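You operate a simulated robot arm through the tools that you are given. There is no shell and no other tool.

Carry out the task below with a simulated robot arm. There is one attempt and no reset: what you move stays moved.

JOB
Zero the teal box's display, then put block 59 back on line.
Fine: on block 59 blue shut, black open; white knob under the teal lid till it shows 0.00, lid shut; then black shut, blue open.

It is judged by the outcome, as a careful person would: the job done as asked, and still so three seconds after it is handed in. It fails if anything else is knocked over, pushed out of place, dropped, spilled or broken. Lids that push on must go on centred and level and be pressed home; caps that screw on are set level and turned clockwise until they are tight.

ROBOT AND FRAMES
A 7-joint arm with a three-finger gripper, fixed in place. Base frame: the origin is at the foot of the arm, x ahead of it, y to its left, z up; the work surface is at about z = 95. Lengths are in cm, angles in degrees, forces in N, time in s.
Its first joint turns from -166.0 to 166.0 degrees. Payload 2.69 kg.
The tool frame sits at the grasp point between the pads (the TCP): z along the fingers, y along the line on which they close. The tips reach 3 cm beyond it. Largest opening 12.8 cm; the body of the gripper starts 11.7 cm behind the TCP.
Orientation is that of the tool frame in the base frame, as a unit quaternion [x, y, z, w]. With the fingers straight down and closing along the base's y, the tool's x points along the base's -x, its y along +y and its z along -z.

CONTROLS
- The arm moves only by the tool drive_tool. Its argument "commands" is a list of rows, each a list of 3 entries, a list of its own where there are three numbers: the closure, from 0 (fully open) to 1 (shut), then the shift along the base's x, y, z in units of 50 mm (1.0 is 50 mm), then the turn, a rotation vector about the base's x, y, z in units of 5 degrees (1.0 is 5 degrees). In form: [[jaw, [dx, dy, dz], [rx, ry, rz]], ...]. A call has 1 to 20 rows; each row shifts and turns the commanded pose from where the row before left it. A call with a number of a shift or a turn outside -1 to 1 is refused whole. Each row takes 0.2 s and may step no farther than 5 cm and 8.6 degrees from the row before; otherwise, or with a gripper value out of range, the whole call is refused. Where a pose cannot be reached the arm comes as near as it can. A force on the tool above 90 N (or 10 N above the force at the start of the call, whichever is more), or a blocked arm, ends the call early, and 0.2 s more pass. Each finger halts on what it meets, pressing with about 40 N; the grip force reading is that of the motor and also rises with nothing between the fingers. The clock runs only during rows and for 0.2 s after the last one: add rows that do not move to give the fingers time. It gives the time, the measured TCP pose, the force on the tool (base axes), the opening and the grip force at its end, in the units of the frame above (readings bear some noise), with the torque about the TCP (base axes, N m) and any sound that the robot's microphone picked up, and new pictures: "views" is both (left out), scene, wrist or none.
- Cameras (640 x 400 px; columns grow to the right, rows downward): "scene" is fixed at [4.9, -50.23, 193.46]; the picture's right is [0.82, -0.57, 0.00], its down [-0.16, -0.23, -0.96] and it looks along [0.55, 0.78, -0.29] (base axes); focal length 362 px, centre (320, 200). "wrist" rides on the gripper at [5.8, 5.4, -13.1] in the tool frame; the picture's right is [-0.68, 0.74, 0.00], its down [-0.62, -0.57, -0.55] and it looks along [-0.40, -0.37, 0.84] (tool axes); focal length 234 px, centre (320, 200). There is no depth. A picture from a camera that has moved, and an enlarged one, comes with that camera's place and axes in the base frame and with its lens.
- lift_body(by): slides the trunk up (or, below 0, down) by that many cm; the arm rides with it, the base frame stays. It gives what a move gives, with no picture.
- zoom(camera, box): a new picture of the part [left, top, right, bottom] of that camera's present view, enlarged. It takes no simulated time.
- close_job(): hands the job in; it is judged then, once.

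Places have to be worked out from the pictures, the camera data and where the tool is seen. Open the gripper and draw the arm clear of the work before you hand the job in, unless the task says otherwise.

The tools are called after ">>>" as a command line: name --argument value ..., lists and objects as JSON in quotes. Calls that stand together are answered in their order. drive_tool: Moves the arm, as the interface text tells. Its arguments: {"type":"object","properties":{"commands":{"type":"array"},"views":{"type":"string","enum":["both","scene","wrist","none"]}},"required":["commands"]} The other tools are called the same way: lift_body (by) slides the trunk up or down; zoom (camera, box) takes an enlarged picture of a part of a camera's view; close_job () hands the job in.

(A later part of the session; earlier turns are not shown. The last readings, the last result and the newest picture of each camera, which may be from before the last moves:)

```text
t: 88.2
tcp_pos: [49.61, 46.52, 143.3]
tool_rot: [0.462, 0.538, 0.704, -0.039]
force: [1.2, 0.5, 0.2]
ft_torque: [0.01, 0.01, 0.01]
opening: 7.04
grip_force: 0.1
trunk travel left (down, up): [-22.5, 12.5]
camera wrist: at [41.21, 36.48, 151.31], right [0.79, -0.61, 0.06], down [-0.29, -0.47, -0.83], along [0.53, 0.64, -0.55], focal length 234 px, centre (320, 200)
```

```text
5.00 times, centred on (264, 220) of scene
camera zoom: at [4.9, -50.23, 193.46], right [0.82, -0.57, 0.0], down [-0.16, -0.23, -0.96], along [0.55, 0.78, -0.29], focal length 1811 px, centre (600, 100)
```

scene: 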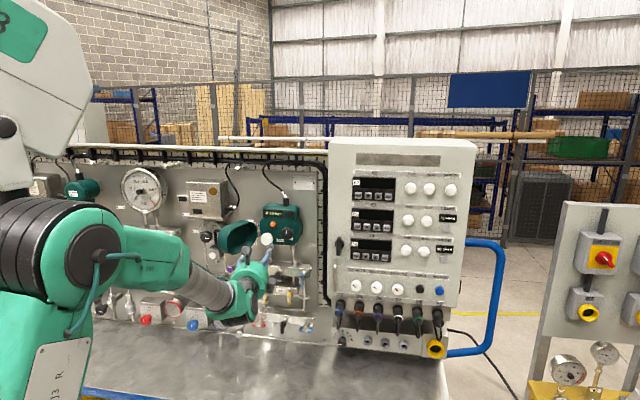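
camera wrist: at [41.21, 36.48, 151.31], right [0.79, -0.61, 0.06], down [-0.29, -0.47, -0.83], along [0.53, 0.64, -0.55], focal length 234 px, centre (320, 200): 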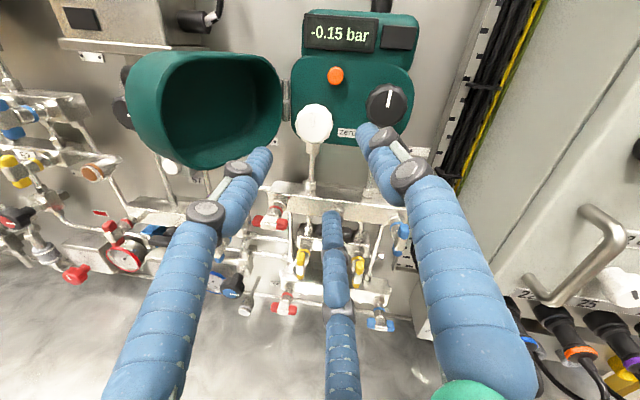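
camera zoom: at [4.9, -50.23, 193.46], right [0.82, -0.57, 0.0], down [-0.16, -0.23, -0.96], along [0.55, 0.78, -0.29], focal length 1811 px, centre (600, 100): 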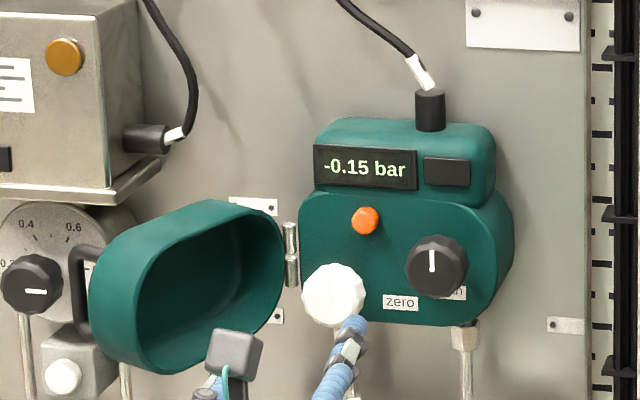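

Great upright view: white fluted knob with its pointer at 12 o'clock, display readable. I advance 7 cm with a small left correction and re-measure.

>>> drive_tool --commands '[[0.45, [0.156, 0.236, 0.0], [0, 0, 0]], [0.45, [0.156, 0.236, 0.0], [0, 0, 0]], [0.45, [0.156, 0.236, 0.0], [0, 0, 0]], [0.45, [0.156, 0.236, 0.0], [0, 0, 0]], [0.45, [0.156, 0.236, 0.0], [0, 0, 0]], [0.45, [0, 0, 0], [0, 0, 0]]]' --views "wrist"

>>> zoom --camera "wrist" --box '[240, 100, 400, 200]'

>>> zoom --camera "scene" --box '[200, 180, 328, 260]'

```text
t: 89.6
tcp_pos: [53.48, 52.56, 143.5]
tool_rot: [0.462, 0.539, 0.703, -0.04]
force: [0.0, -0.1, 0.0]
ft_torque: [0.0, 0.02, -0.01]
opening: 7.06
grip_force: 0.1
trunk travel left (down, up): [-22.5, 12.5]
camera wrist: at [45.15, 42.58, 151.5], right [0.79, -0.61, 0.06], down [-0.29, -0.47, -0.83], along [0.53, 0.64, -0.55], focal length 234 px, centre (320, 200)
```

wrist: 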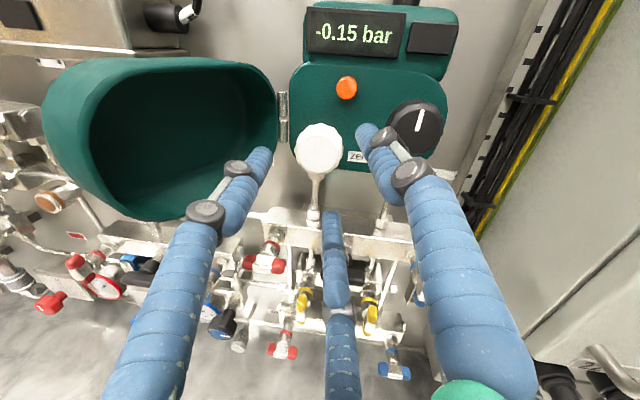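

```text
4.00 times, centred on (320, 150) of wrist
camera zoom: at [45.15, 42.58, 151.5], right [0.79, -0.61, 0.06], down [-0.29, -0.47, -0.83], along [0.53, 0.64, -0.55], focal length 937 px, centre (320, 400)
```

zoom: 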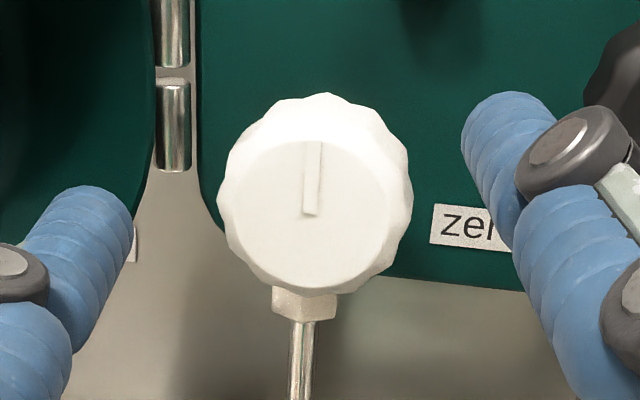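

```text
5.00 times, centred on (264, 220) of scene
camera zoom: at [4.9, -50.23, 193.46], right [0.82, -0.57, 0.0], down [-0.16, -0.23, -0.96], along [0.55, 0.78, -0.29], focal length 1811 px, centre (600, 100)
```

zoom: 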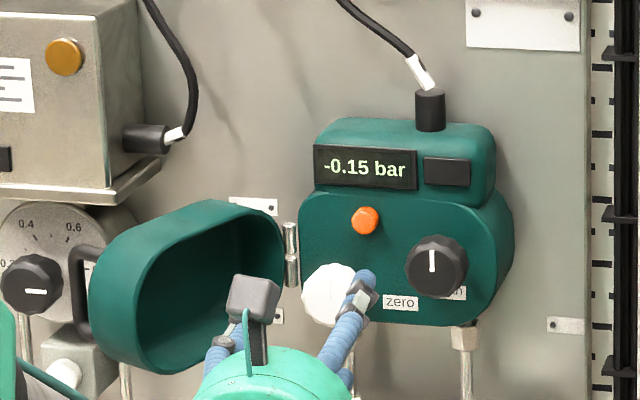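

Triangulating from the two views: knob front at w≈80.9, centre u≈−0.3, z≈143.8, Ø≈4.1. I advance 2.4 cm and raise 0.35 so the fingertips overlap it.

>>> drive_tool --commands '[[0.45, [0.146, 0.19, 0.04], [0, 0, 0]], [0.45, [0.146, 0.19, 0.03], [0, 0, 0]], [0.45, [0, 0, 0], [0, 0, 0]]]' --views "wrist"

>>> zoom --camera "wrist" --box '[240, 100, 400, 200]'

```text
t: 90.4
tcp_pos: [54.84, 54.33, 143.73]
tool_rot: [0.461, 0.539, 0.704, -0.039]
force: [-0.2, 0.0, -0.2]
ft_torque: [-0.02, 0.02, -0.02]
opening: 7.01
grip_force: 0.0
trunk travel left (down, up): [-22.5, 12.5]
camera wrist: at [46.55, 44.44, 151.84], right [0.79, -0.61, 0.06], down [-0.29, -0.47, -0.83], along [0.53, 0.64, -0.55], focal length 234 px, centre (320, 200)
```

wrist: 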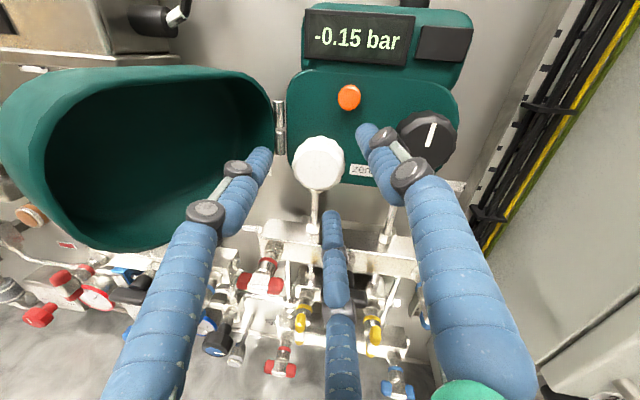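

```text
4.00 times, centred on (320, 150) of wrist
camera zoom: at [46.55, 44.44, 151.84], right [0.79, -0.61, 0.06], down [-0.29, -0.47, -0.83], along [0.53, 0.64, -0.55], focal length 937 px, centre (320, 400)
```

zoom: 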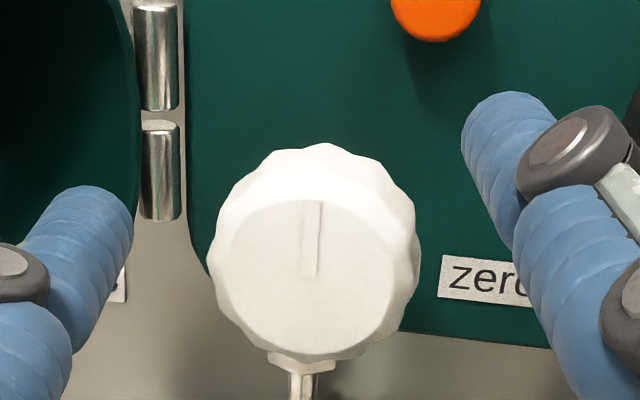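

Knob face is centred ~3 cm ahead of the TCP, so the fingertips straddle it. I make a tiny correction and close on it.

>>> drive_tool --commands '[[0.45, [-0.028, 0.022, 0.034], [0, 0, 0]], [0.55, [0, 0, 0], [0, 0, 0]], [0.62, [0, 0, 0], [0, 0, 0]], [0.7, [0, 0, 0], [0, 0, 0]], [0.8, [0, 0, 0], [0, 0, 0]], [0.8, [0, 0, 0], [0, 0, 0]]]' --views "wrist"

>>> zoom --camera "wrist" --box '[240, 100, 400, 200]'

>>> zoom --camera "wrist" --box '[280, 0, 440, 100]'

```text
t: 91.8
tcp_pos: [54.72, 54.61, 143.79]
tool_rot: [0.462, 0.538, 0.704, -0.04]
force: [-0.7, -0.2, 0.5]
ft_torque: [-0.02, 0.01, 0.01]
opening: 2.58
grip_force: 0.0
trunk travel left (down, up): [-22.5, 12.5]
camera wrist: at [46.35, 44.55, 151.95], right [0.79, -0.61, 0.06], down [-0.29, -0.47, -0.83], along [0.53, 0.64, -0.55], focal length 234 px, centre (320, 200)
```

wrist: 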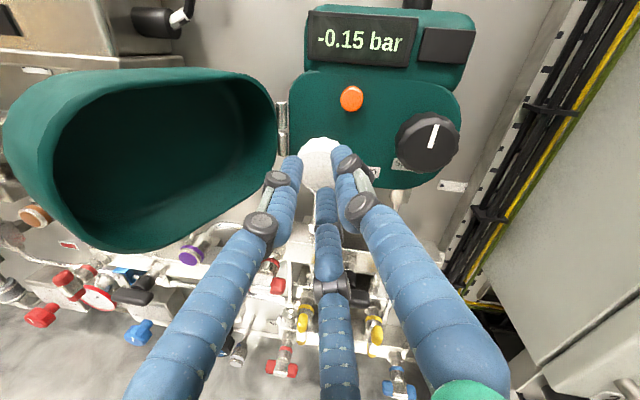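

```text
4.00 times, centred on (320, 150) of wrist
camera zoom: at [46.35, 44.55, 151.95], right [0.79, -0.61, 0.06], down [-0.29, -0.47, -0.83], along [0.53, 0.64, -0.55], focal length 937 px, centre (320, 400)
```

zoom: 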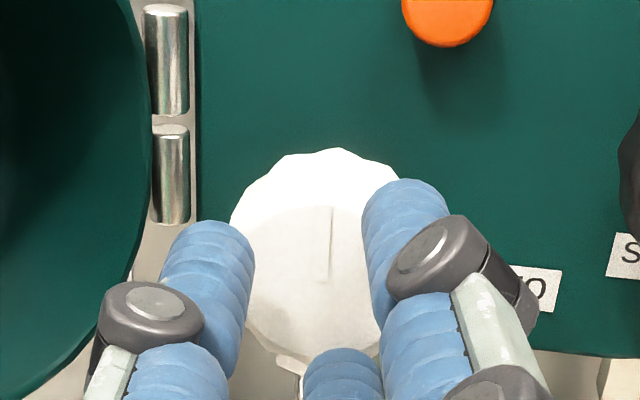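

```text
4.00 times, centred on (360, 50) of wrist
camera zoom: at [46.35, 44.55, 151.95], right [0.79, -0.61, 0.06], down [-0.29, -0.47, -0.83], along [0.53, 0.64, -0.55], focal length 937 px, centre (160, 800)
```

zoom: 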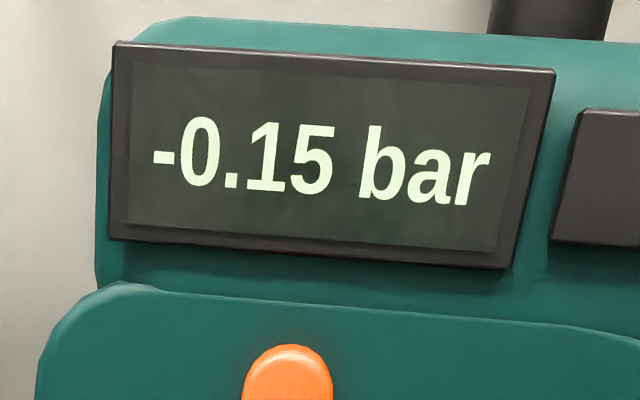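

The jaws closed in front of the knob without touching — fingertips reach only ~3 cm. I reopen, advance 1.8 cm and check.

>>> drive_tool --commands '[[0.6, [0, 0, 0], [0, 0, 0]], [0.45, [0, 0, 0], [0, 0, 0]], [0.45, [0, 0, 0], [0, 0, 0]], [0.45, [0.11, 0.143, 0.0], [0, 0, 0]], [0.45, [0.11, 0.143, 0.0], [0, 0, 0]], [0.45, [0, 0, 0], [0, 0, 0]]]' --views "wrist"

>>> zoom --camera "wrist" --box '[240, 120, 400, 220]'

```text
t: 93.2
tcp_pos: [55.72, 55.75, 143.78]
tool_rot: [0.462, 0.538, 0.703, -0.04]
force: [0.4, 0.2, -0.8]
ft_torque: [0.0, -0.04, -0.01]
opening: 7.05
grip_force: 0.1
trunk travel left (down, up): [-22.5, 12.5]
camera wrist: at [47.41, 45.92, 151.93], right [0.79, -0.61, 0.06], down [-0.29, -0.47, -0.83], along [0.53, 0.64, -0.55], focal length 234 px, centre (320, 200)
```

wrist: 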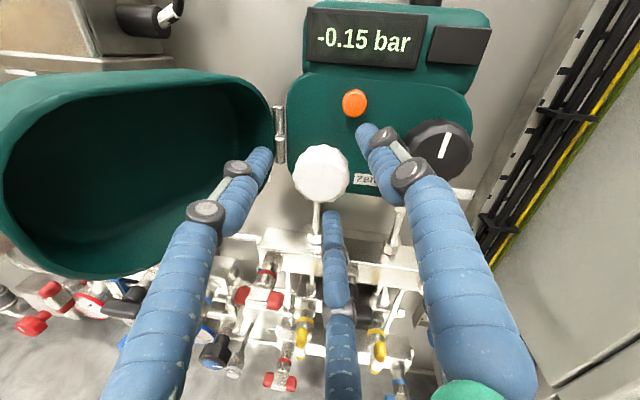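

```text
4.00 times, centred on (320, 170) of wrist
camera zoom: at [47.41, 45.92, 151.93], right [0.79, -0.61, 0.06], down [-0.29, -0.47, -0.83], along [0.53, 0.64, -0.55], focal length 937 px, centre (320, 320)
```

zoom: 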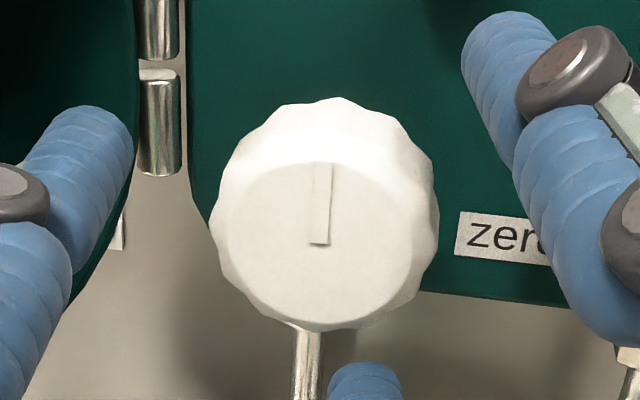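

The knob face is now ~1.5 cm ahead of the TCP, well centred. I close on it.

>>> drive_tool --commands '[[0.55, [0, 0, 0], [0, 0, 0]], [0.62, [0, 0, 0], [0, 0, 0]], [0.7, [0, 0, 0], [0, 0, 0]], [0.8, [0, 0, 0], [0, 0, 0]], [0.9, [0, 0, 0], [0, 0, 0]]]' --views "wrist"

>>> zoom --camera "wrist" --box '[240, 100, 400, 200]'

>>> zoom --camera "wrist" --box '[280, 0, 440, 100]'

```text
t: 94.4
tcp_pos: [55.88, 55.79, 143.59]
tool_rot: [0.463, 0.539, 0.702, -0.04]
force: [1.5, -10.2, -17.5]
ft_torque: [-0.47, 0.41, -0.48]
opening: 4.02
grip_force: 44.7
trunk travel left (down, up): [-22.5, 12.5]
camera wrist: at [47.5, 45.87, 151.69], right [0.79, -0.61, 0.06], down [-0.3, -0.47, -0.83], along [0.53, 0.64, -0.56], focal length 234 px, centre (320, 200)
```

wrist: 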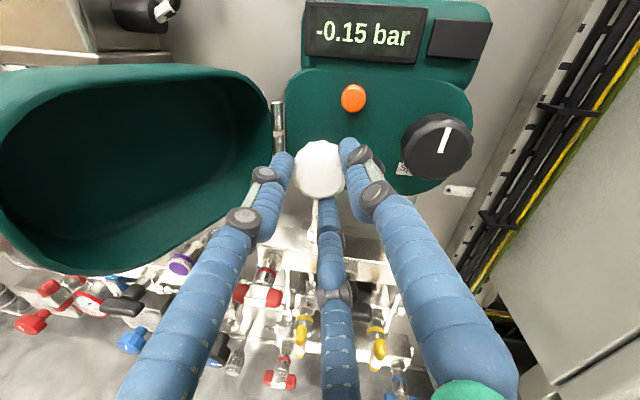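

```text
4.00 times, centred on (320, 150) of wrist
camera zoom: at [47.5, 45.87, 151.69], right [0.79, -0.61, 0.06], down [-0.3, -0.47, -0.83], along [0.53, 0.64, -0.56], focal length 937 px, centre (320, 400)
```

zoom: 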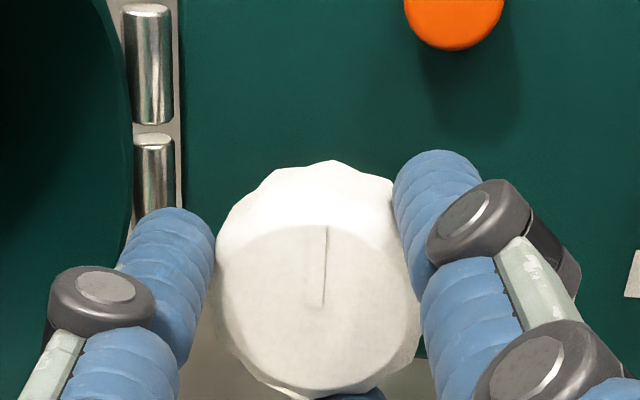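

```text
4.00 times, centred on (360, 50) of wrist
camera zoom: at [47.5, 45.87, 151.69], right [0.79, -0.61, 0.06], down [-0.3, -0.47, -0.83], along [0.53, 0.64, -0.56], focal length 937 px, centre (160, 800)
```

zoom: 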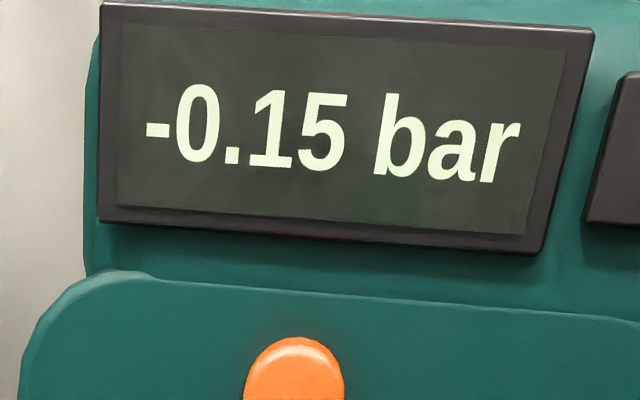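

Knob gripped (opening 4.02). I lower 0.25 cm to relieve the vertical load and turn 10° clockwise to see which way the display moves.

>>> drive_tool --commands '[[0.9, [0.01, -0.01, -0.05], [0.3, 0.4, 0]], [0.9, [0, 0, 0], [0.45, 0.6, 0]], [0.9, [0, 0, 0], [0.45, 0.6, 0]], [0.9, [0, 0, 0], [0, 0, 0]]]' --views "wrist"

>>> zoom --camera "wrist" --box '[280, 0, 440, 100]'

>>> zoom --camera "wrist" --box '[240, 100, 400, 200]'

```text
t: 95.4
tcp_pos: [55.98, 55.85, 143.61]
tool_rot: [0.507, 0.497, 0.697, -0.102]
force: [-7.5, -6.8, -9.2]
ft_torque: [-0.31, 0.35, 0.06]
opening: 4.03
grip_force: 45.3
trunk travel left (down, up): [-22.5, 12.5]
camera wrist: at [48.63, 45.01, 151.6], right [0.79, -0.6, -0.11], down [-0.41, -0.38, -0.83], along [0.45, 0.7, -0.55], focal length 234 px, centre (320, 200)
```

wrist: 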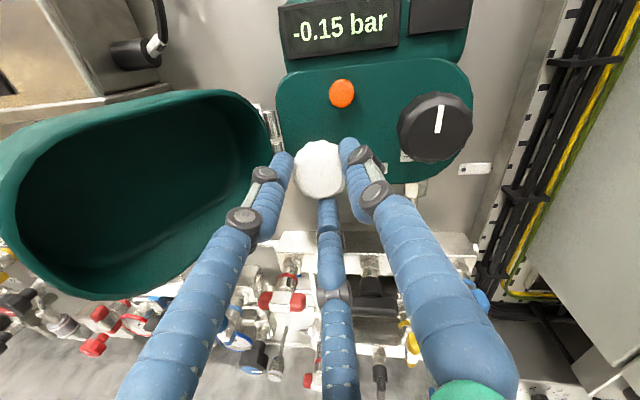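

```text
4.00 times, centred on (360, 50) of wrist
camera zoom: at [48.63, 45.01, 151.6], right [0.79, -0.6, -0.11], down [-0.41, -0.38, -0.83], along [0.45, 0.7, -0.55], focal length 937 px, centre (160, 800)
```

zoom: 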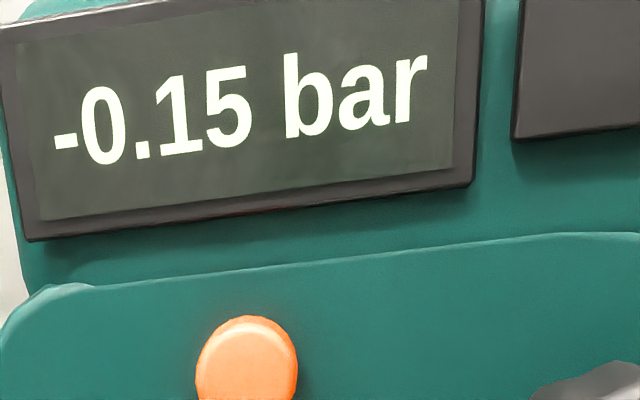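

```text
4.00 times, centred on (320, 150) of wrist
camera zoom: at [48.63, 45.01, 151.6], right [0.79, -0.6, -0.11], down [-0.41, -0.38, -0.83], along [0.45, 0.7, -0.55], focal length 937 px, centre (320, 400)
```

zoom: 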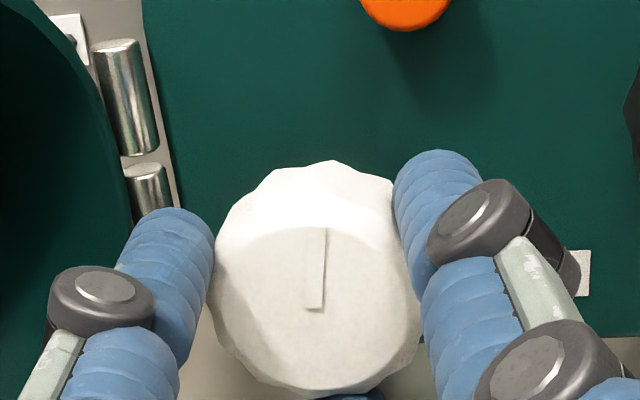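

The knob turned with the gripper but the display still reads −0.15; I turn 15° more clockwise and look again.

>>> drive_tool --commands '[[0.9, [-0.01, -0.01, -0.02], [0.6, 0.8, 0]], [0.9, [0, 0, 0], [0.6, 0.8, 0]], [0.9, [0, 0, 0], [0.6, 0.8, 0]], [0.9, [0, 0, 0], [0, 0, 0]], [0.9, [0, 0, 0], [0, 0, 0]]]' --views "none"

>>> zoom --camera "scene" --box '[200, 180, 328, 260]'

>>> zoom --camera "wrist" --box '[240, 100, 400, 200]'

```text
t: 96.6
tcp_pos: [55.87, 55.64, 143.53]
tool_rot: [0.567, 0.428, 0.677, -0.194]
force: [0.7, 9.5, -1.1]
ft_torque: [-0.1, 0.18, -0.06]
opening: 4.02
grip_force: 44.6
trunk travel left (down, up): [-22.5, 12.5]
```

```text
5.00 times, centred on (264, 220) of scene
camera zoom: at [4.9, -50.23, 193.46], right [0.82, -0.57, 0.0], down [-0.16, -0.23, -0.96], along [0.55, 0.78, -0.29], focal length 1811 px, centre (600, 100)
```

zoom: 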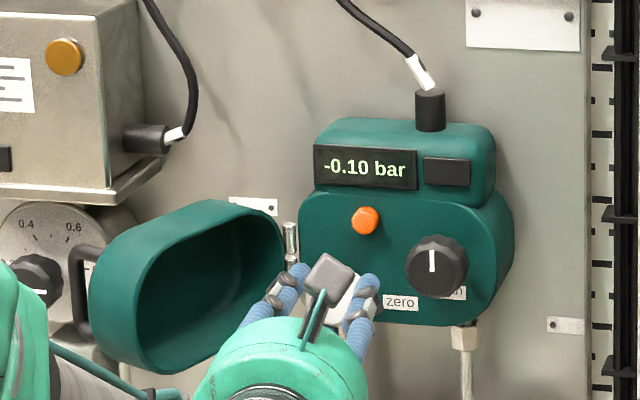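

```text
4.00 times, centred on (320, 150) of wrist
camera zoom: at [50.28, 43.77, 151.1], right [0.74, -0.56, -0.37], down [-0.58, -0.26, -0.77], along [0.34, 0.78, -0.52], focal length 937 px, centre (320, 400)
```

zoom: 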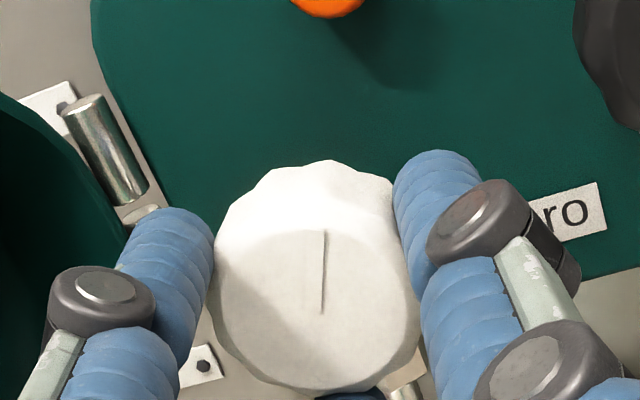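

Clockwise raises the reading (now −0.10). I wait a moment without moving to see if the display lags.

>>> drive_tool --commands '[[0.9, [0, 0, 0], [0, 0, 0]], [0.9, [0, 0, 0], [0, 0, 0]], [0.9, [0, 0, 0], [0, 0, 0]]]' --views "none"

>>> zoom --camera "scene" --box '[250, 195, 314, 235]'

```text
t: 97.4
tcp_pos: [55.88, 55.91, 143.53]
tool_rot: [0.567, 0.428, 0.677, -0.193]
force: [1.9, 11.9, 4.3]
ft_torque: [0.12, -0.08, -0.14]
opening: 3.97
grip_force: 44.7
trunk travel left (down, up): [-22.5, 12.5]
```

```text
10.00 times, centred on (282, 215) of scene
camera zoom: at [4.9, -50.23, 193.46], right [0.82, -0.57, 0.0], down [-0.16, -0.23, -0.96], along [0.55, 0.78, -0.29], focal length 3623 px, centre (700, 50)
```

zoom: 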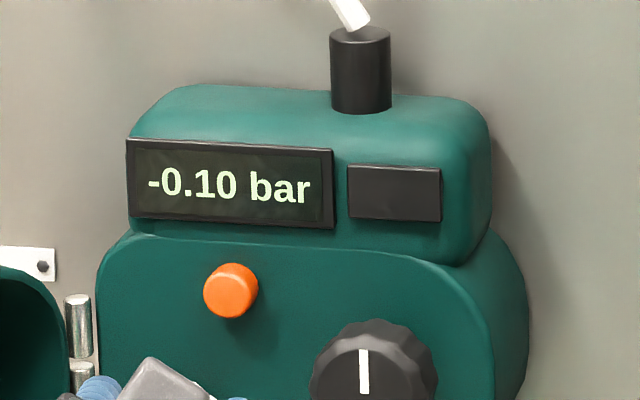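

Stable at −0.10. I turn another 10° clockwise.

>>> drive_tool --commands '[[0.9, [0, 0.02, 0.01], [0.6, 0.8, 0]], [0.9, [0, 0, 0], [0.6, 0.8, 0]], [0.9, [0, 0, 0], [0, 0, 0]]]' --views "none"

>>> zoom --camera "scene" --box '[250, 195, 314, 235]'

```text
t: 98.2
tcp_pos: [55.87, 55.7, 143.59]
tool_rot: [0.602, 0.377, 0.658, -0.251]
force: [-0.6, -3.0, 7.8]
ft_torque: [0.25, -0.13, -0.29]
opening: 4.01
grip_force: 45.1
trunk travel left (down, up): [-22.5, 12.5]
```

```text
10.00 times, centred on (282, 215) of scene
camera zoom: at [4.9, -50.23, 193.46], right [0.82, -0.57, 0.0], down [-0.16, -0.23, -0.96], along [0.55, 0.78, -0.29], focal length 3623 px, centre (700, 50)
```

zoom: 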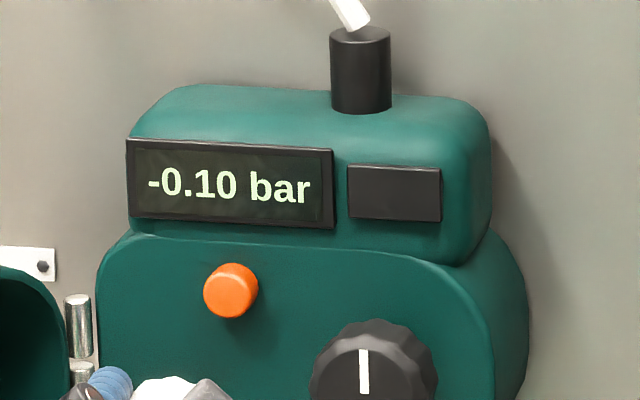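

Still −0.10 — the reading seems to step in 0.05 with roughly 25–30° per step. I continue 10° more.

>>> drive_tool --commands '[[0.9, [0, 0, 0], [0.6, 0.8, 0]], [0.9, [0, 0, 0.01], [0.6, 0.8, 0]], [0.9, [0, 0, 0], [0, 0, 0]]]' --views "none"

>>> zoom --camera "scene" --box '[250, 195, 314, 235]'

>>> zoom --camera "wrist" --box '[240, 100, 400, 200]'

```text
t: 99.0
tcp_pos: [55.91, 55.73, 143.55]
tool_rot: [0.633, 0.322, 0.633, -0.308]
force: [0.5, -5.4, 6.7]
ft_torque: [0.11, 0.0, -0.35]
opening: 4.02
grip_force: 44.6
trunk travel left (down, up): [-22.5, 12.5]
```

```text
10.00 times, centred on (282, 215) of scene
camera zoom: at [4.9, -50.23, 193.46], right [0.82, -0.57, 0.0], down [-0.16, -0.23, -0.96], along [0.55, 0.78, -0.29], focal length 3623 px, centre (700, 50)
```

zoom: 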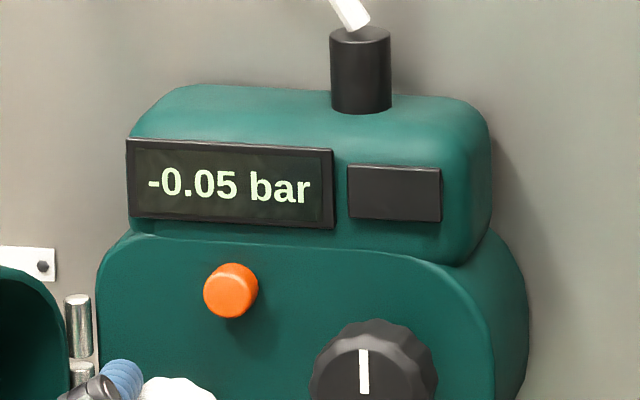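

```text
4.00 times, centred on (320, 150) of wrist
camera zoom: at [52.18, 42.3, 149.68], right [0.59, -0.46, -0.66], down [-0.78, -0.11, -0.62], along [0.21, 0.88, -0.42], focal length 937 px, centre (320, 400)
```

zoom: 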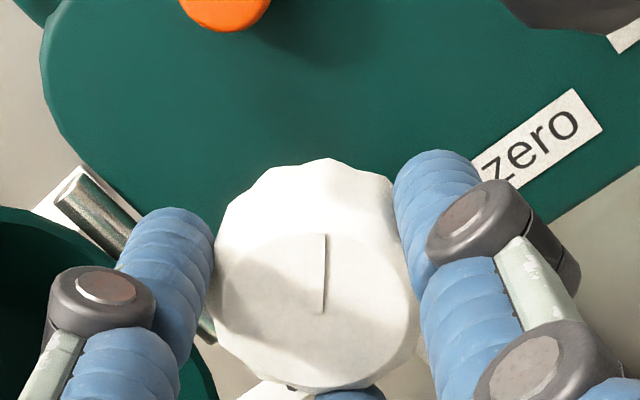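

Now −0.05. I continue clockwise 10° (past the earlier roll pose, watching for reach limits).

>>> drive_tool --commands '[[0.9, [0, 0, 0.01], [0.6, 0.8, 0]], [0.9, [0, 0, 0.01], [0.6, 0.8, 0]], [0.9, [0, 0, 0], [0, 0, 0]]]' --views "none"

>>> zoom --camera "scene" --box '[250, 195, 314, 235]'

```text
t: 99.8
tcp_pos: [55.87, 55.77, 143.44]
tool_rot: [0.659, 0.267, 0.602, -0.362]
force: [1.7, -10.5, 0.8]
ft_torque: [0.09, -0.05, -0.42]
opening: 3.99
grip_force: 45.5
trunk travel left (down, up): [-22.5, 12.5]
```

```text
10.00 times, centred on (282, 215) of scene
camera zoom: at [4.9, -50.23, 193.46], right [0.82, -0.57, 0.0], down [-0.16, -0.23, -0.96], along [0.55, 0.78, -0.29], focal length 3623 px, centre (700, 50)
```

zoom: 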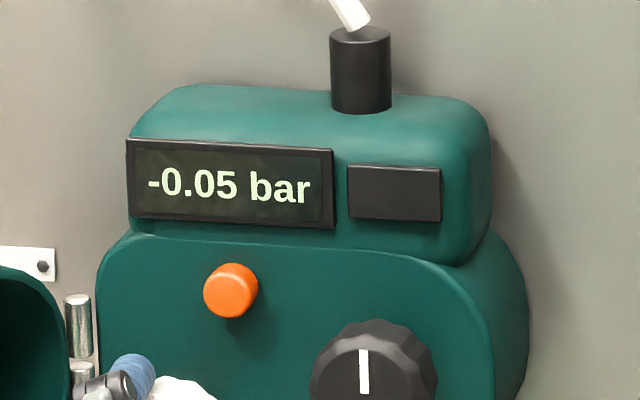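

Still −0.05 at ~55° total. I turn another 8° clockwise.

>>> drive_tool --commands '[[0.9, [0.01, -0.015, 0], [0.48, 0.64, 0]], [0.9, [0, 0, 0], [0.48, 0.64, 0]], [0.9, [0, 0, 0], [0, 0, 0]]]' --views "none"

>>> zoom --camera "scene" --box '[250, 195, 314, 235]'

```text
t: 100.6
tcp_pos: [55.84, 55.7, 143.45]
tool_rot: [0.676, 0.222, 0.576, -0.404]
force: [-0.2, -2.0, -3.0]
ft_torque: [-0.07, 0.09, -0.01]
opening: 4.0
grip_force: 44.9
trunk travel left (down, up): [-22.5, 12.5]
```

```text
10.00 times, centred on (282, 215) of scene
camera zoom: at [4.9, -50.23, 193.46], right [0.82, -0.57, 0.0], down [-0.16, -0.23, -0.96], along [0.55, 0.78, -0.29], focal length 3623 px, centre (700, 50)
```

zoom: 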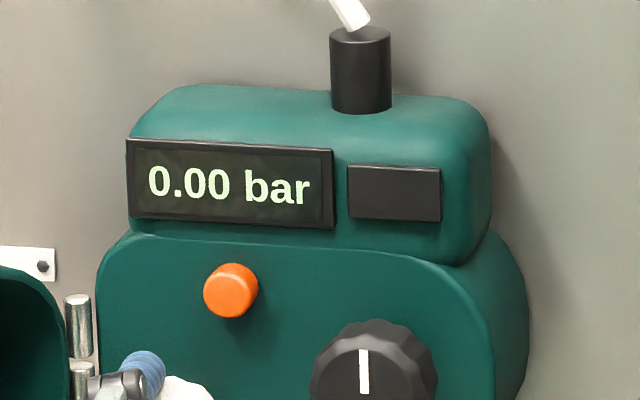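

It shows 0.00. To sit in the middle of that step rather than at its edge, I turn ~5° more and confirm it stays 0.00.

>>> drive_tool --commands '[[0.9, [0, 0, 0], [0.3, 0.4, 0]], [0.9, [0, 0, 0], [0.3, 0.4, 0]], [0.9, [0, 0, 0], [0, 0, 0]], [0.9, [0, 0, 0], [0, 0, 0]]]' --views "wrist"

>>> zoom --camera "scene" --box '[250, 195, 314, 235]'

```text
t: 101.6
tcp_pos: [55.85, 55.7, 143.58]
tool_rot: [0.684, 0.193, 0.557, -0.43]
force: [-9.9, -0.7, -7.4]
ft_torque: [-0.28, 0.24, 0.12]
opening: 3.99
grip_force: 44.6
trunk travel left (down, up): [-22.5, 12.5]
camera wrist: at [53.74, 41.11, 147.18], right [0.34, -0.27, -0.9], down [-0.94, 0.01, -0.35], along [0.1, 0.96, -0.25], focal length 234 px, centre (320, 200)
```

wrist: 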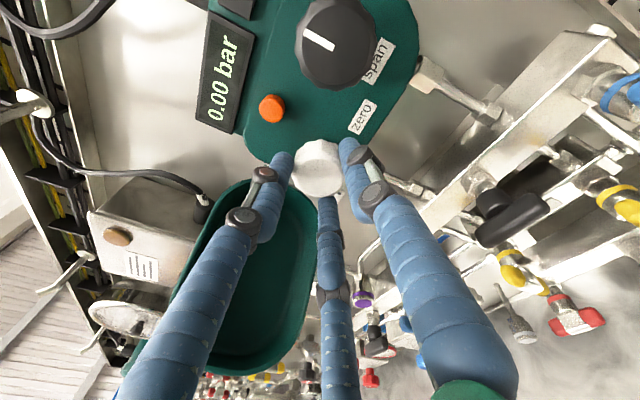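

```text
10.00 times, centred on (282, 215) of scene
camera zoom: at [4.9, -50.23, 193.46], right [0.82, -0.57, 0.0], down [-0.16, -0.23, -0.96], along [0.55, 0.78, -0.29], focal length 3623 px, centre (700, 50)
```

zoom: 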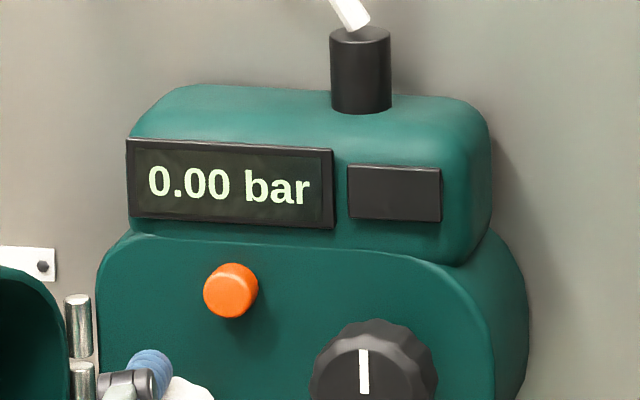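

Steady 0.00. I open the jaws slightly and retreat straight back so the knob isn't disturbed.

>>> drive_tool --commands '[[0.75, [0, 0, 0], [0, 0, 0]], [0.6, [0, 0, 0], [0, 0, 0]], [0.53, [0, 0, 0], [0, 0, 0]], [0.53, [-0.06, -0.08, 0], [0, 0, 0]], [0.53, [-0.18, -0.235, 0], [0, 0, 0]], [0.53, [-0.24, -0.315, 0], [0, 0, 0]], [0.53, [-0.3, -0.39, 0], [0, 0, 0]], [0.53, [-0.3, -0.39, 0], [0, 0, 0]], [0.53, [-0.24, -0.3, 0], [0, 0, 0]], [0.53, [0, 0, 0], [0, 0, 0]]]'

>>> zoom --camera "scene" --box '[200, 180, 328, 260]'

```text
t: 103.8
tcp_pos: [49.23, 47.15, 143.92]
tool_rot: [0.684, 0.193, 0.557, -0.43]
force: [-0.3, 0.1, 0.0]
ft_torque: [-0.01, 0.0, 0.0]
opening: 6.01
grip_force: 0.1
trunk travel left (down, up): [-22.5, 12.5]
camera wrist: at [47.07, 32.59, 147.5], right [0.34, -0.27, -0.9], down [-0.93, 0.01, -0.36], along [0.1, 0.96, -0.24], focal length 234 px, centre (320, 200)
```

scene: 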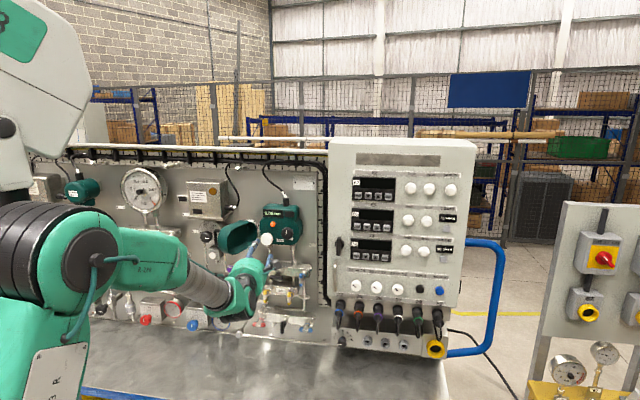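
wrist: 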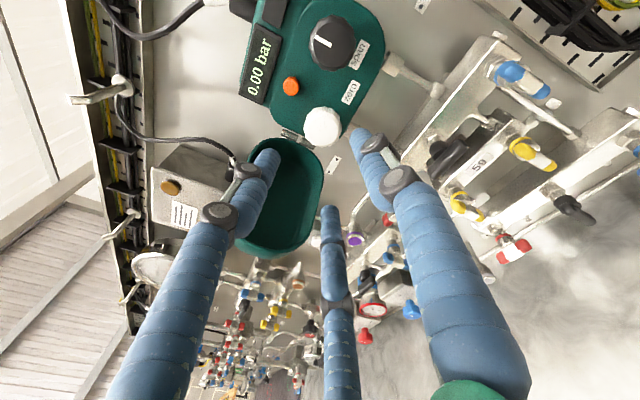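

```text
5.00 times, centred on (264, 220) of scene
camera zoom: at [4.9, -50.23, 193.46], right [0.82, -0.57, 0.0], down [-0.16, -0.23, -0.96], along [0.55, 0.78, -0.29], focal length 1811 px, centre (600, 100)
```

zoom: 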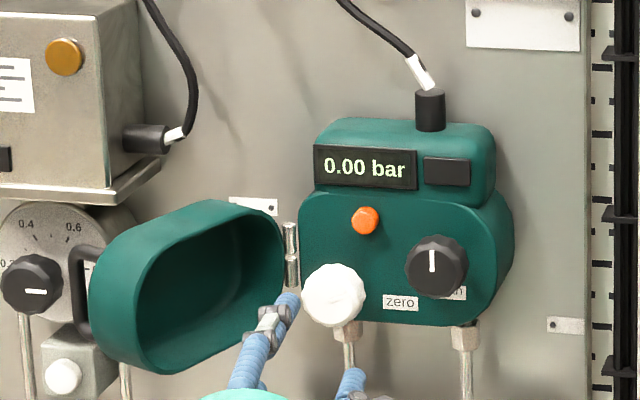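

0.00 remains after release. Now to shut the lid: I back off, close the fingers, and swing around to the lid's outer (left) side, staying well clear of it.

>>> drive_tool --commands '[[0.8, [-0.212, -0.212, 0], [0, 0, 0]], [1.0, [-0.212, -0.212, 0], [0, 0, 0]], [1.0, [-0.212, -0.212, 0], [0, 0, 0]], [1.0, [-0.212, -0.212, 0], [0, 0, 0]], [1.0, [-0.206, 0.229, 0], [-0.18, -0.32, 0.26]], [1.0, [-0.206, 0.229, 0], [-0.18, -0.32, 0.26]], [1.0, [-0.206, 0.229, 0], [-0.18, -0.32, 0.26]], [1.0, [-0.206, 0.229, 0], [-0.18, -0.32, 0.26]], [1.0, [-0.206, 0.229, 0], [-0.18, -0.32, 0.26]], [1.0, [-0.206, 0.229, 0], [-0.18, -0.32, 0.26]], [1.0, [-0.206, 0.229, 0], [-0.18, -0.32, 0.26]], [1.0, [-0.206, 0.229, 0], [-0.18, -0.32, 0.26]], [1.0, [-0.206, 0.229, 0], [-0.18, -0.32, 0.26]], [1.0, [-0.206, 0.229, 0], [-0.18, -0.32, 0.26]], [1.0, [-0.206, 0.229, 0], [-0.18, -0.32, 0.26]], [1.0, [-0.206, 0.229, 0], [-0.18, -0.32, 0.26]], [1.0, [0, 0, 0], [0, 0, 0]]]'

>>> zoom --camera "scene" --box '[180, 170, 324, 260]'

```text
t: 107.4
tcp_pos: [32.8, 56.61, 143.62]
tool_rot: [0.586, 0.403, 0.58, -0.397]
force: [0.8, 0.5, 0.6]
ft_torque: [-0.02, -0.03, 0.01]
opening: 0.21
grip_force: 31.8
trunk travel left (down, up): [-22.5, 12.5]
camera wrist: at [32.96, 42.75, 149.74], right [0.68, -0.27, -0.68], down [-0.73, -0.31, -0.61], along [-0.04, 0.91, -0.42], focal length 234 px, centre (320, 200)
```

scene: 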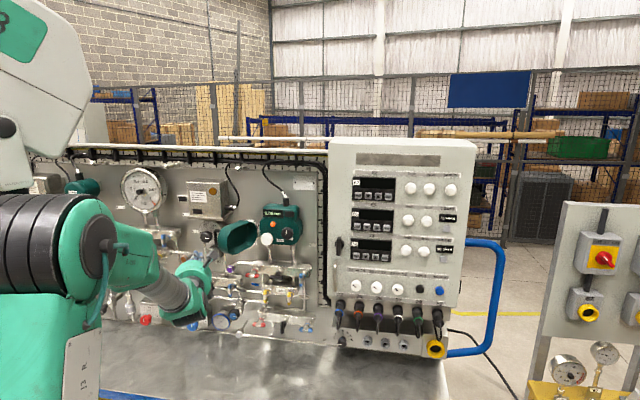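
wrist: 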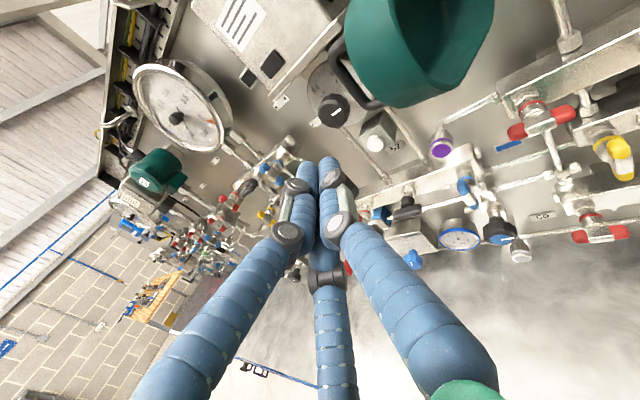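

```text
4.44 times, centred on (252, 215) of scene
camera zoom: at [4.9, -50.23, 193.46], right [0.82, -0.57, 0.0], down [-0.16, -0.23, -0.96], along [0.55, 0.78, -0.29], focal length 1610 px, centre (622, 133)
```

zoom: 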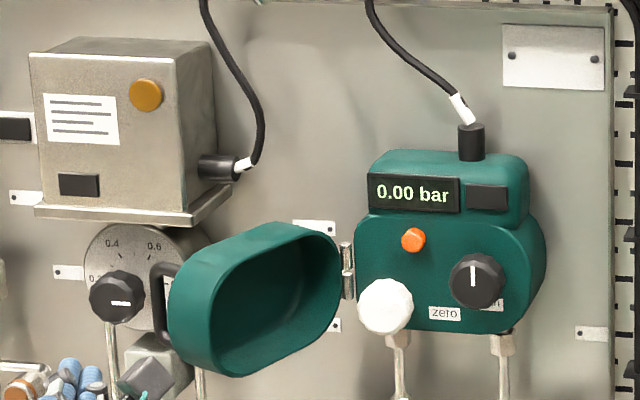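

I look closely at the handle and dial area from this side to plan the push.

>>> zoom --camera "wrist" --box '[270, 0, 510, 150]'

>>> zoom --camera "scene" --box '[196, 215, 260, 255]'

```text
2.67 times, centred on (390, 75) of wrist
camera zoom: at [32.96, 42.75, 149.74], right [0.68, -0.27, -0.68], down [-0.73, -0.31, -0.61], along [-0.04, 0.91, -0.42], focal length 624 px, centre (133, 533)
```

zoom: 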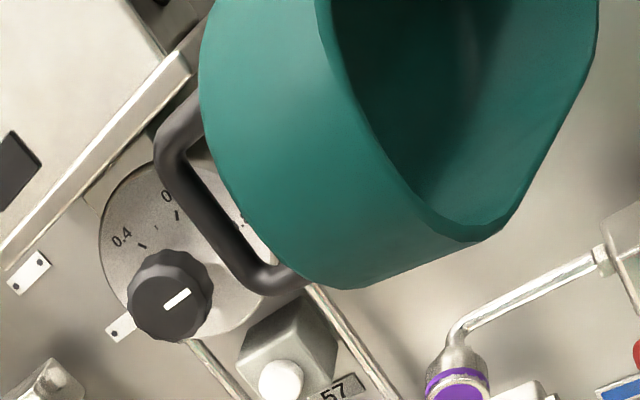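

```text
10.00 times, centred on (228, 235) of scene
camera zoom: at [4.9, -50.23, 193.46], right [0.82, -0.57, 0.0], down [-0.16, -0.23, -0.96], along [0.55, 0.78, -0.29], focal length 3623 px, centre (1240, -150)
```

zoom: 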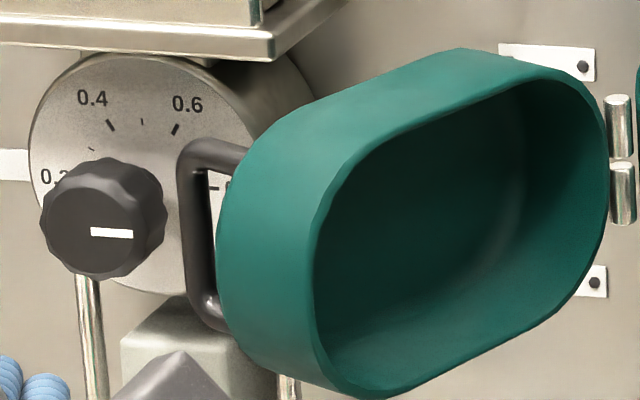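

The handle bar is at about u −18.4, w 80; the lid's outer corner is near u −18, w 75.5. I advance along the tool axis to come alongside that corner on its left, stopping short to check.

>>> drive_tool --commands '[[1.0, [0.108, 0.28, 0], [0, 0, 0]], [1.0, [0.108, 0.28, 0], [0, 0, 0]], [1.0, [0.108, 0.28, 0], [0, 0, 0]], [1.0, [0.108, 0.28, 0], [0, 0, 0]], [1.0, [0.108, 0.28, 0], [0, 0, 0]], [1.0, [0, 0, 0], [0, 0, 0]]]'

>>> zoom --camera "wrist" --box '[240, 50, 480, 200]'

>>> zoom --camera "scene" --box '[180, 205, 276, 265]'

```text
t: 108.8
tcp_pos: [35.29, 63.81, 143.55]
tool_rot: [0.587, 0.403, 0.58, -0.396]
force: [0.6, -0.2, 0.2]
ft_torque: [-0.02, -0.01, 0.0]
opening: 0.22
grip_force: 30.8
trunk travel left (down, up): [-22.5, 12.5]
camera wrist: at [35.63, 49.88, 149.77], right [0.68, -0.28, -0.68], down [-0.73, -0.31, -0.61], along [-0.05, 0.91, -0.42], focal length 234 px, centre (320, 200)
```

scene: 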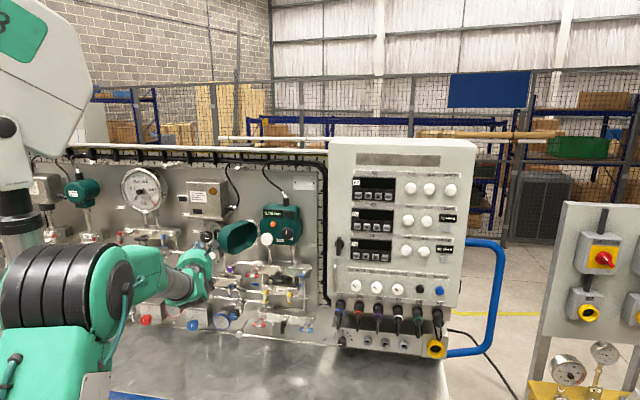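
wrist: 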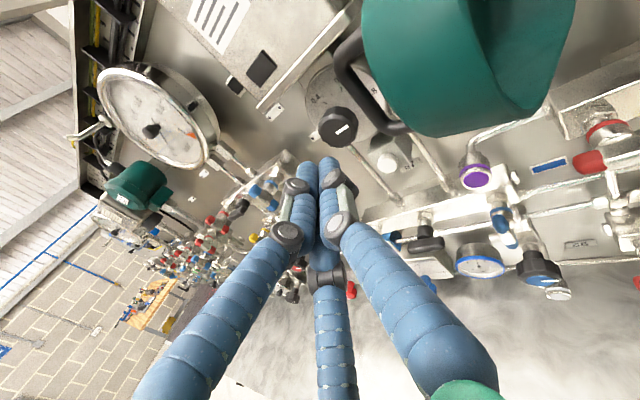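

```text
2.67 times, centred on (360, 125) of wrist
camera zoom: at [35.63, 49.88, 149.77], right [0.68, -0.28, -0.68], down [-0.73, -0.31, -0.61], along [-0.05, 0.91, -0.42], focal length 624 px, centre (213, 400)
```

zoom: 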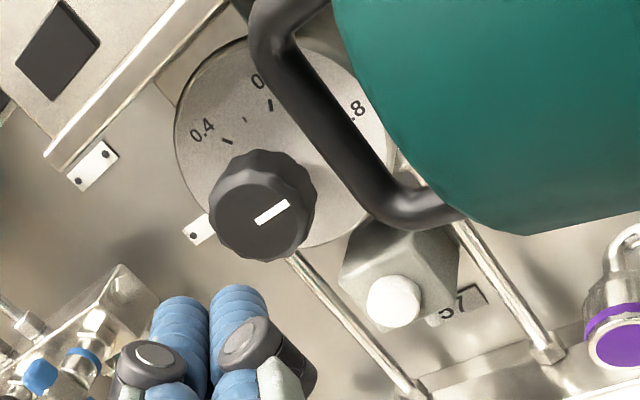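

```text
6.67 times, centred on (228, 235) of scene
camera zoom: at [4.9, -50.23, 193.46], right [0.82, -0.57, 0.0], down [-0.16, -0.23, -0.96], along [0.55, 0.78, -0.29], focal length 2415 px, centre (933, -33)
```

zoom: 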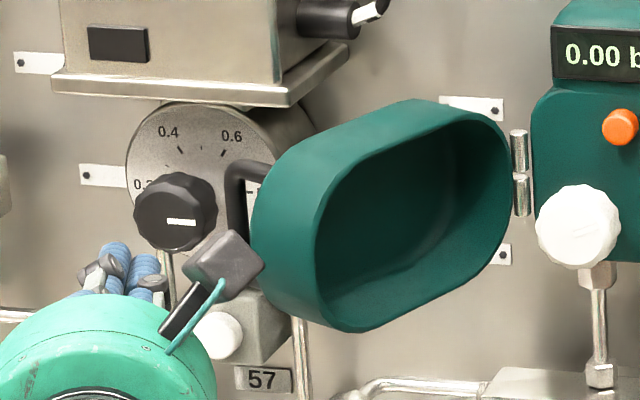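

The dial knob is deeper (w≈84), so there's room. I raise to mid-lid height (z 146) and advance 3.5 cm, then sweep right with small moves to start closing the lid.

>>> drive_tool --commands '[[1.0, [0, 0, 0.16], [0, 0, 0]], [1.0, [0.042, 0.11, 0.16], [0, 0, 0]], [1.0, [0.085, 0.217, 0.16], [0, 0, 0]], [1.0, [0.085, 0.217, 0], [0, 0, 0]], [1.0, [0.042, 0.11, 0], [0, 0, 0]], [1.0, [0, 0, 0], [0, 0, 0]]]'

>>> zoom --camera "wrist" --box '[240, 50, 480, 200]'

>>> zoom --camera "scene" --box '[180, 205, 276, 265]'

```text
t: 110.2
tcp_pos: [36.58, 67.02, 145.96]
tool_rot: [0.587, 0.402, 0.581, -0.396]
force: [0.3, -0.5, 0.0]
ft_torque: [0.03, 0.03, 0.01]
opening: 0.19
grip_force: 30.9
trunk travel left (down, up): [-22.5, 12.5]
camera wrist: at [36.87, 53.06, 152.13], right [0.68, -0.27, -0.68], down [-0.73, -0.31, -0.61], along [-0.05, 0.91, -0.42], focal length 234 px, centre (320, 200)
```

scene: 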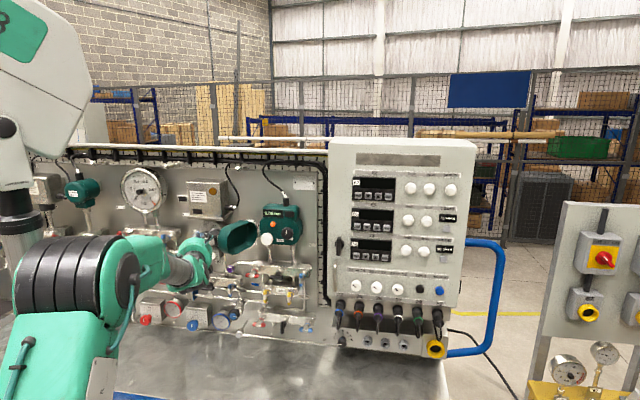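
wrist: 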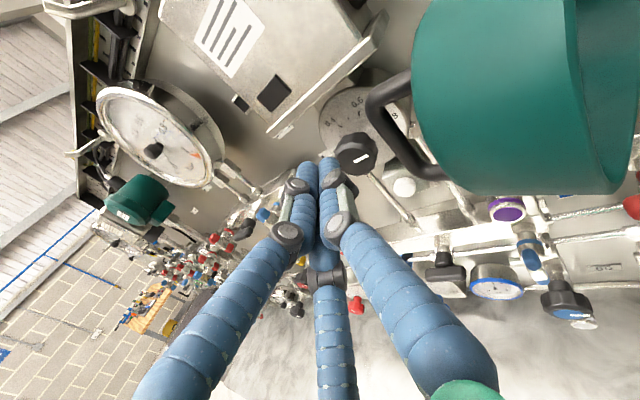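

```text
2.67 times, centred on (360, 125) of wrist
camera zoom: at [36.87, 53.06, 152.13], right [0.68, -0.27, -0.68], down [-0.73, -0.31, -0.61], along [-0.05, 0.91, -0.42], focal length 624 px, centre (213, 400)
```

zoom: 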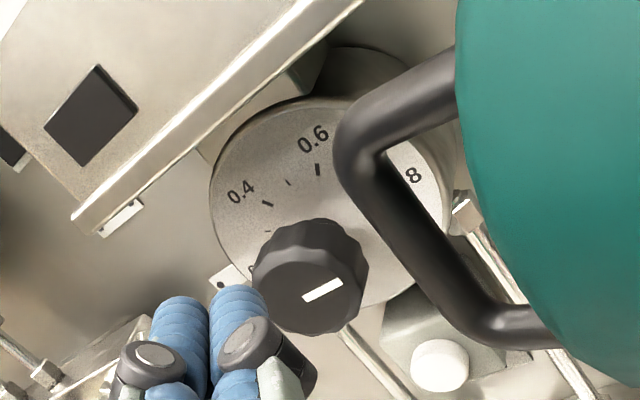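

```text
6.67 times, centred on (228, 235) of scene
camera zoom: at [4.9, -50.23, 193.46], right [0.82, -0.57, 0.0], down [-0.16, -0.23, -0.96], along [0.55, 0.78, -0.29], focal length 2415 px, centre (933, -33)
```

zoom: 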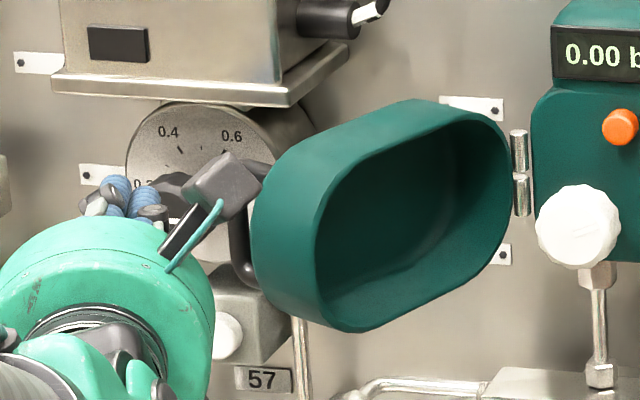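

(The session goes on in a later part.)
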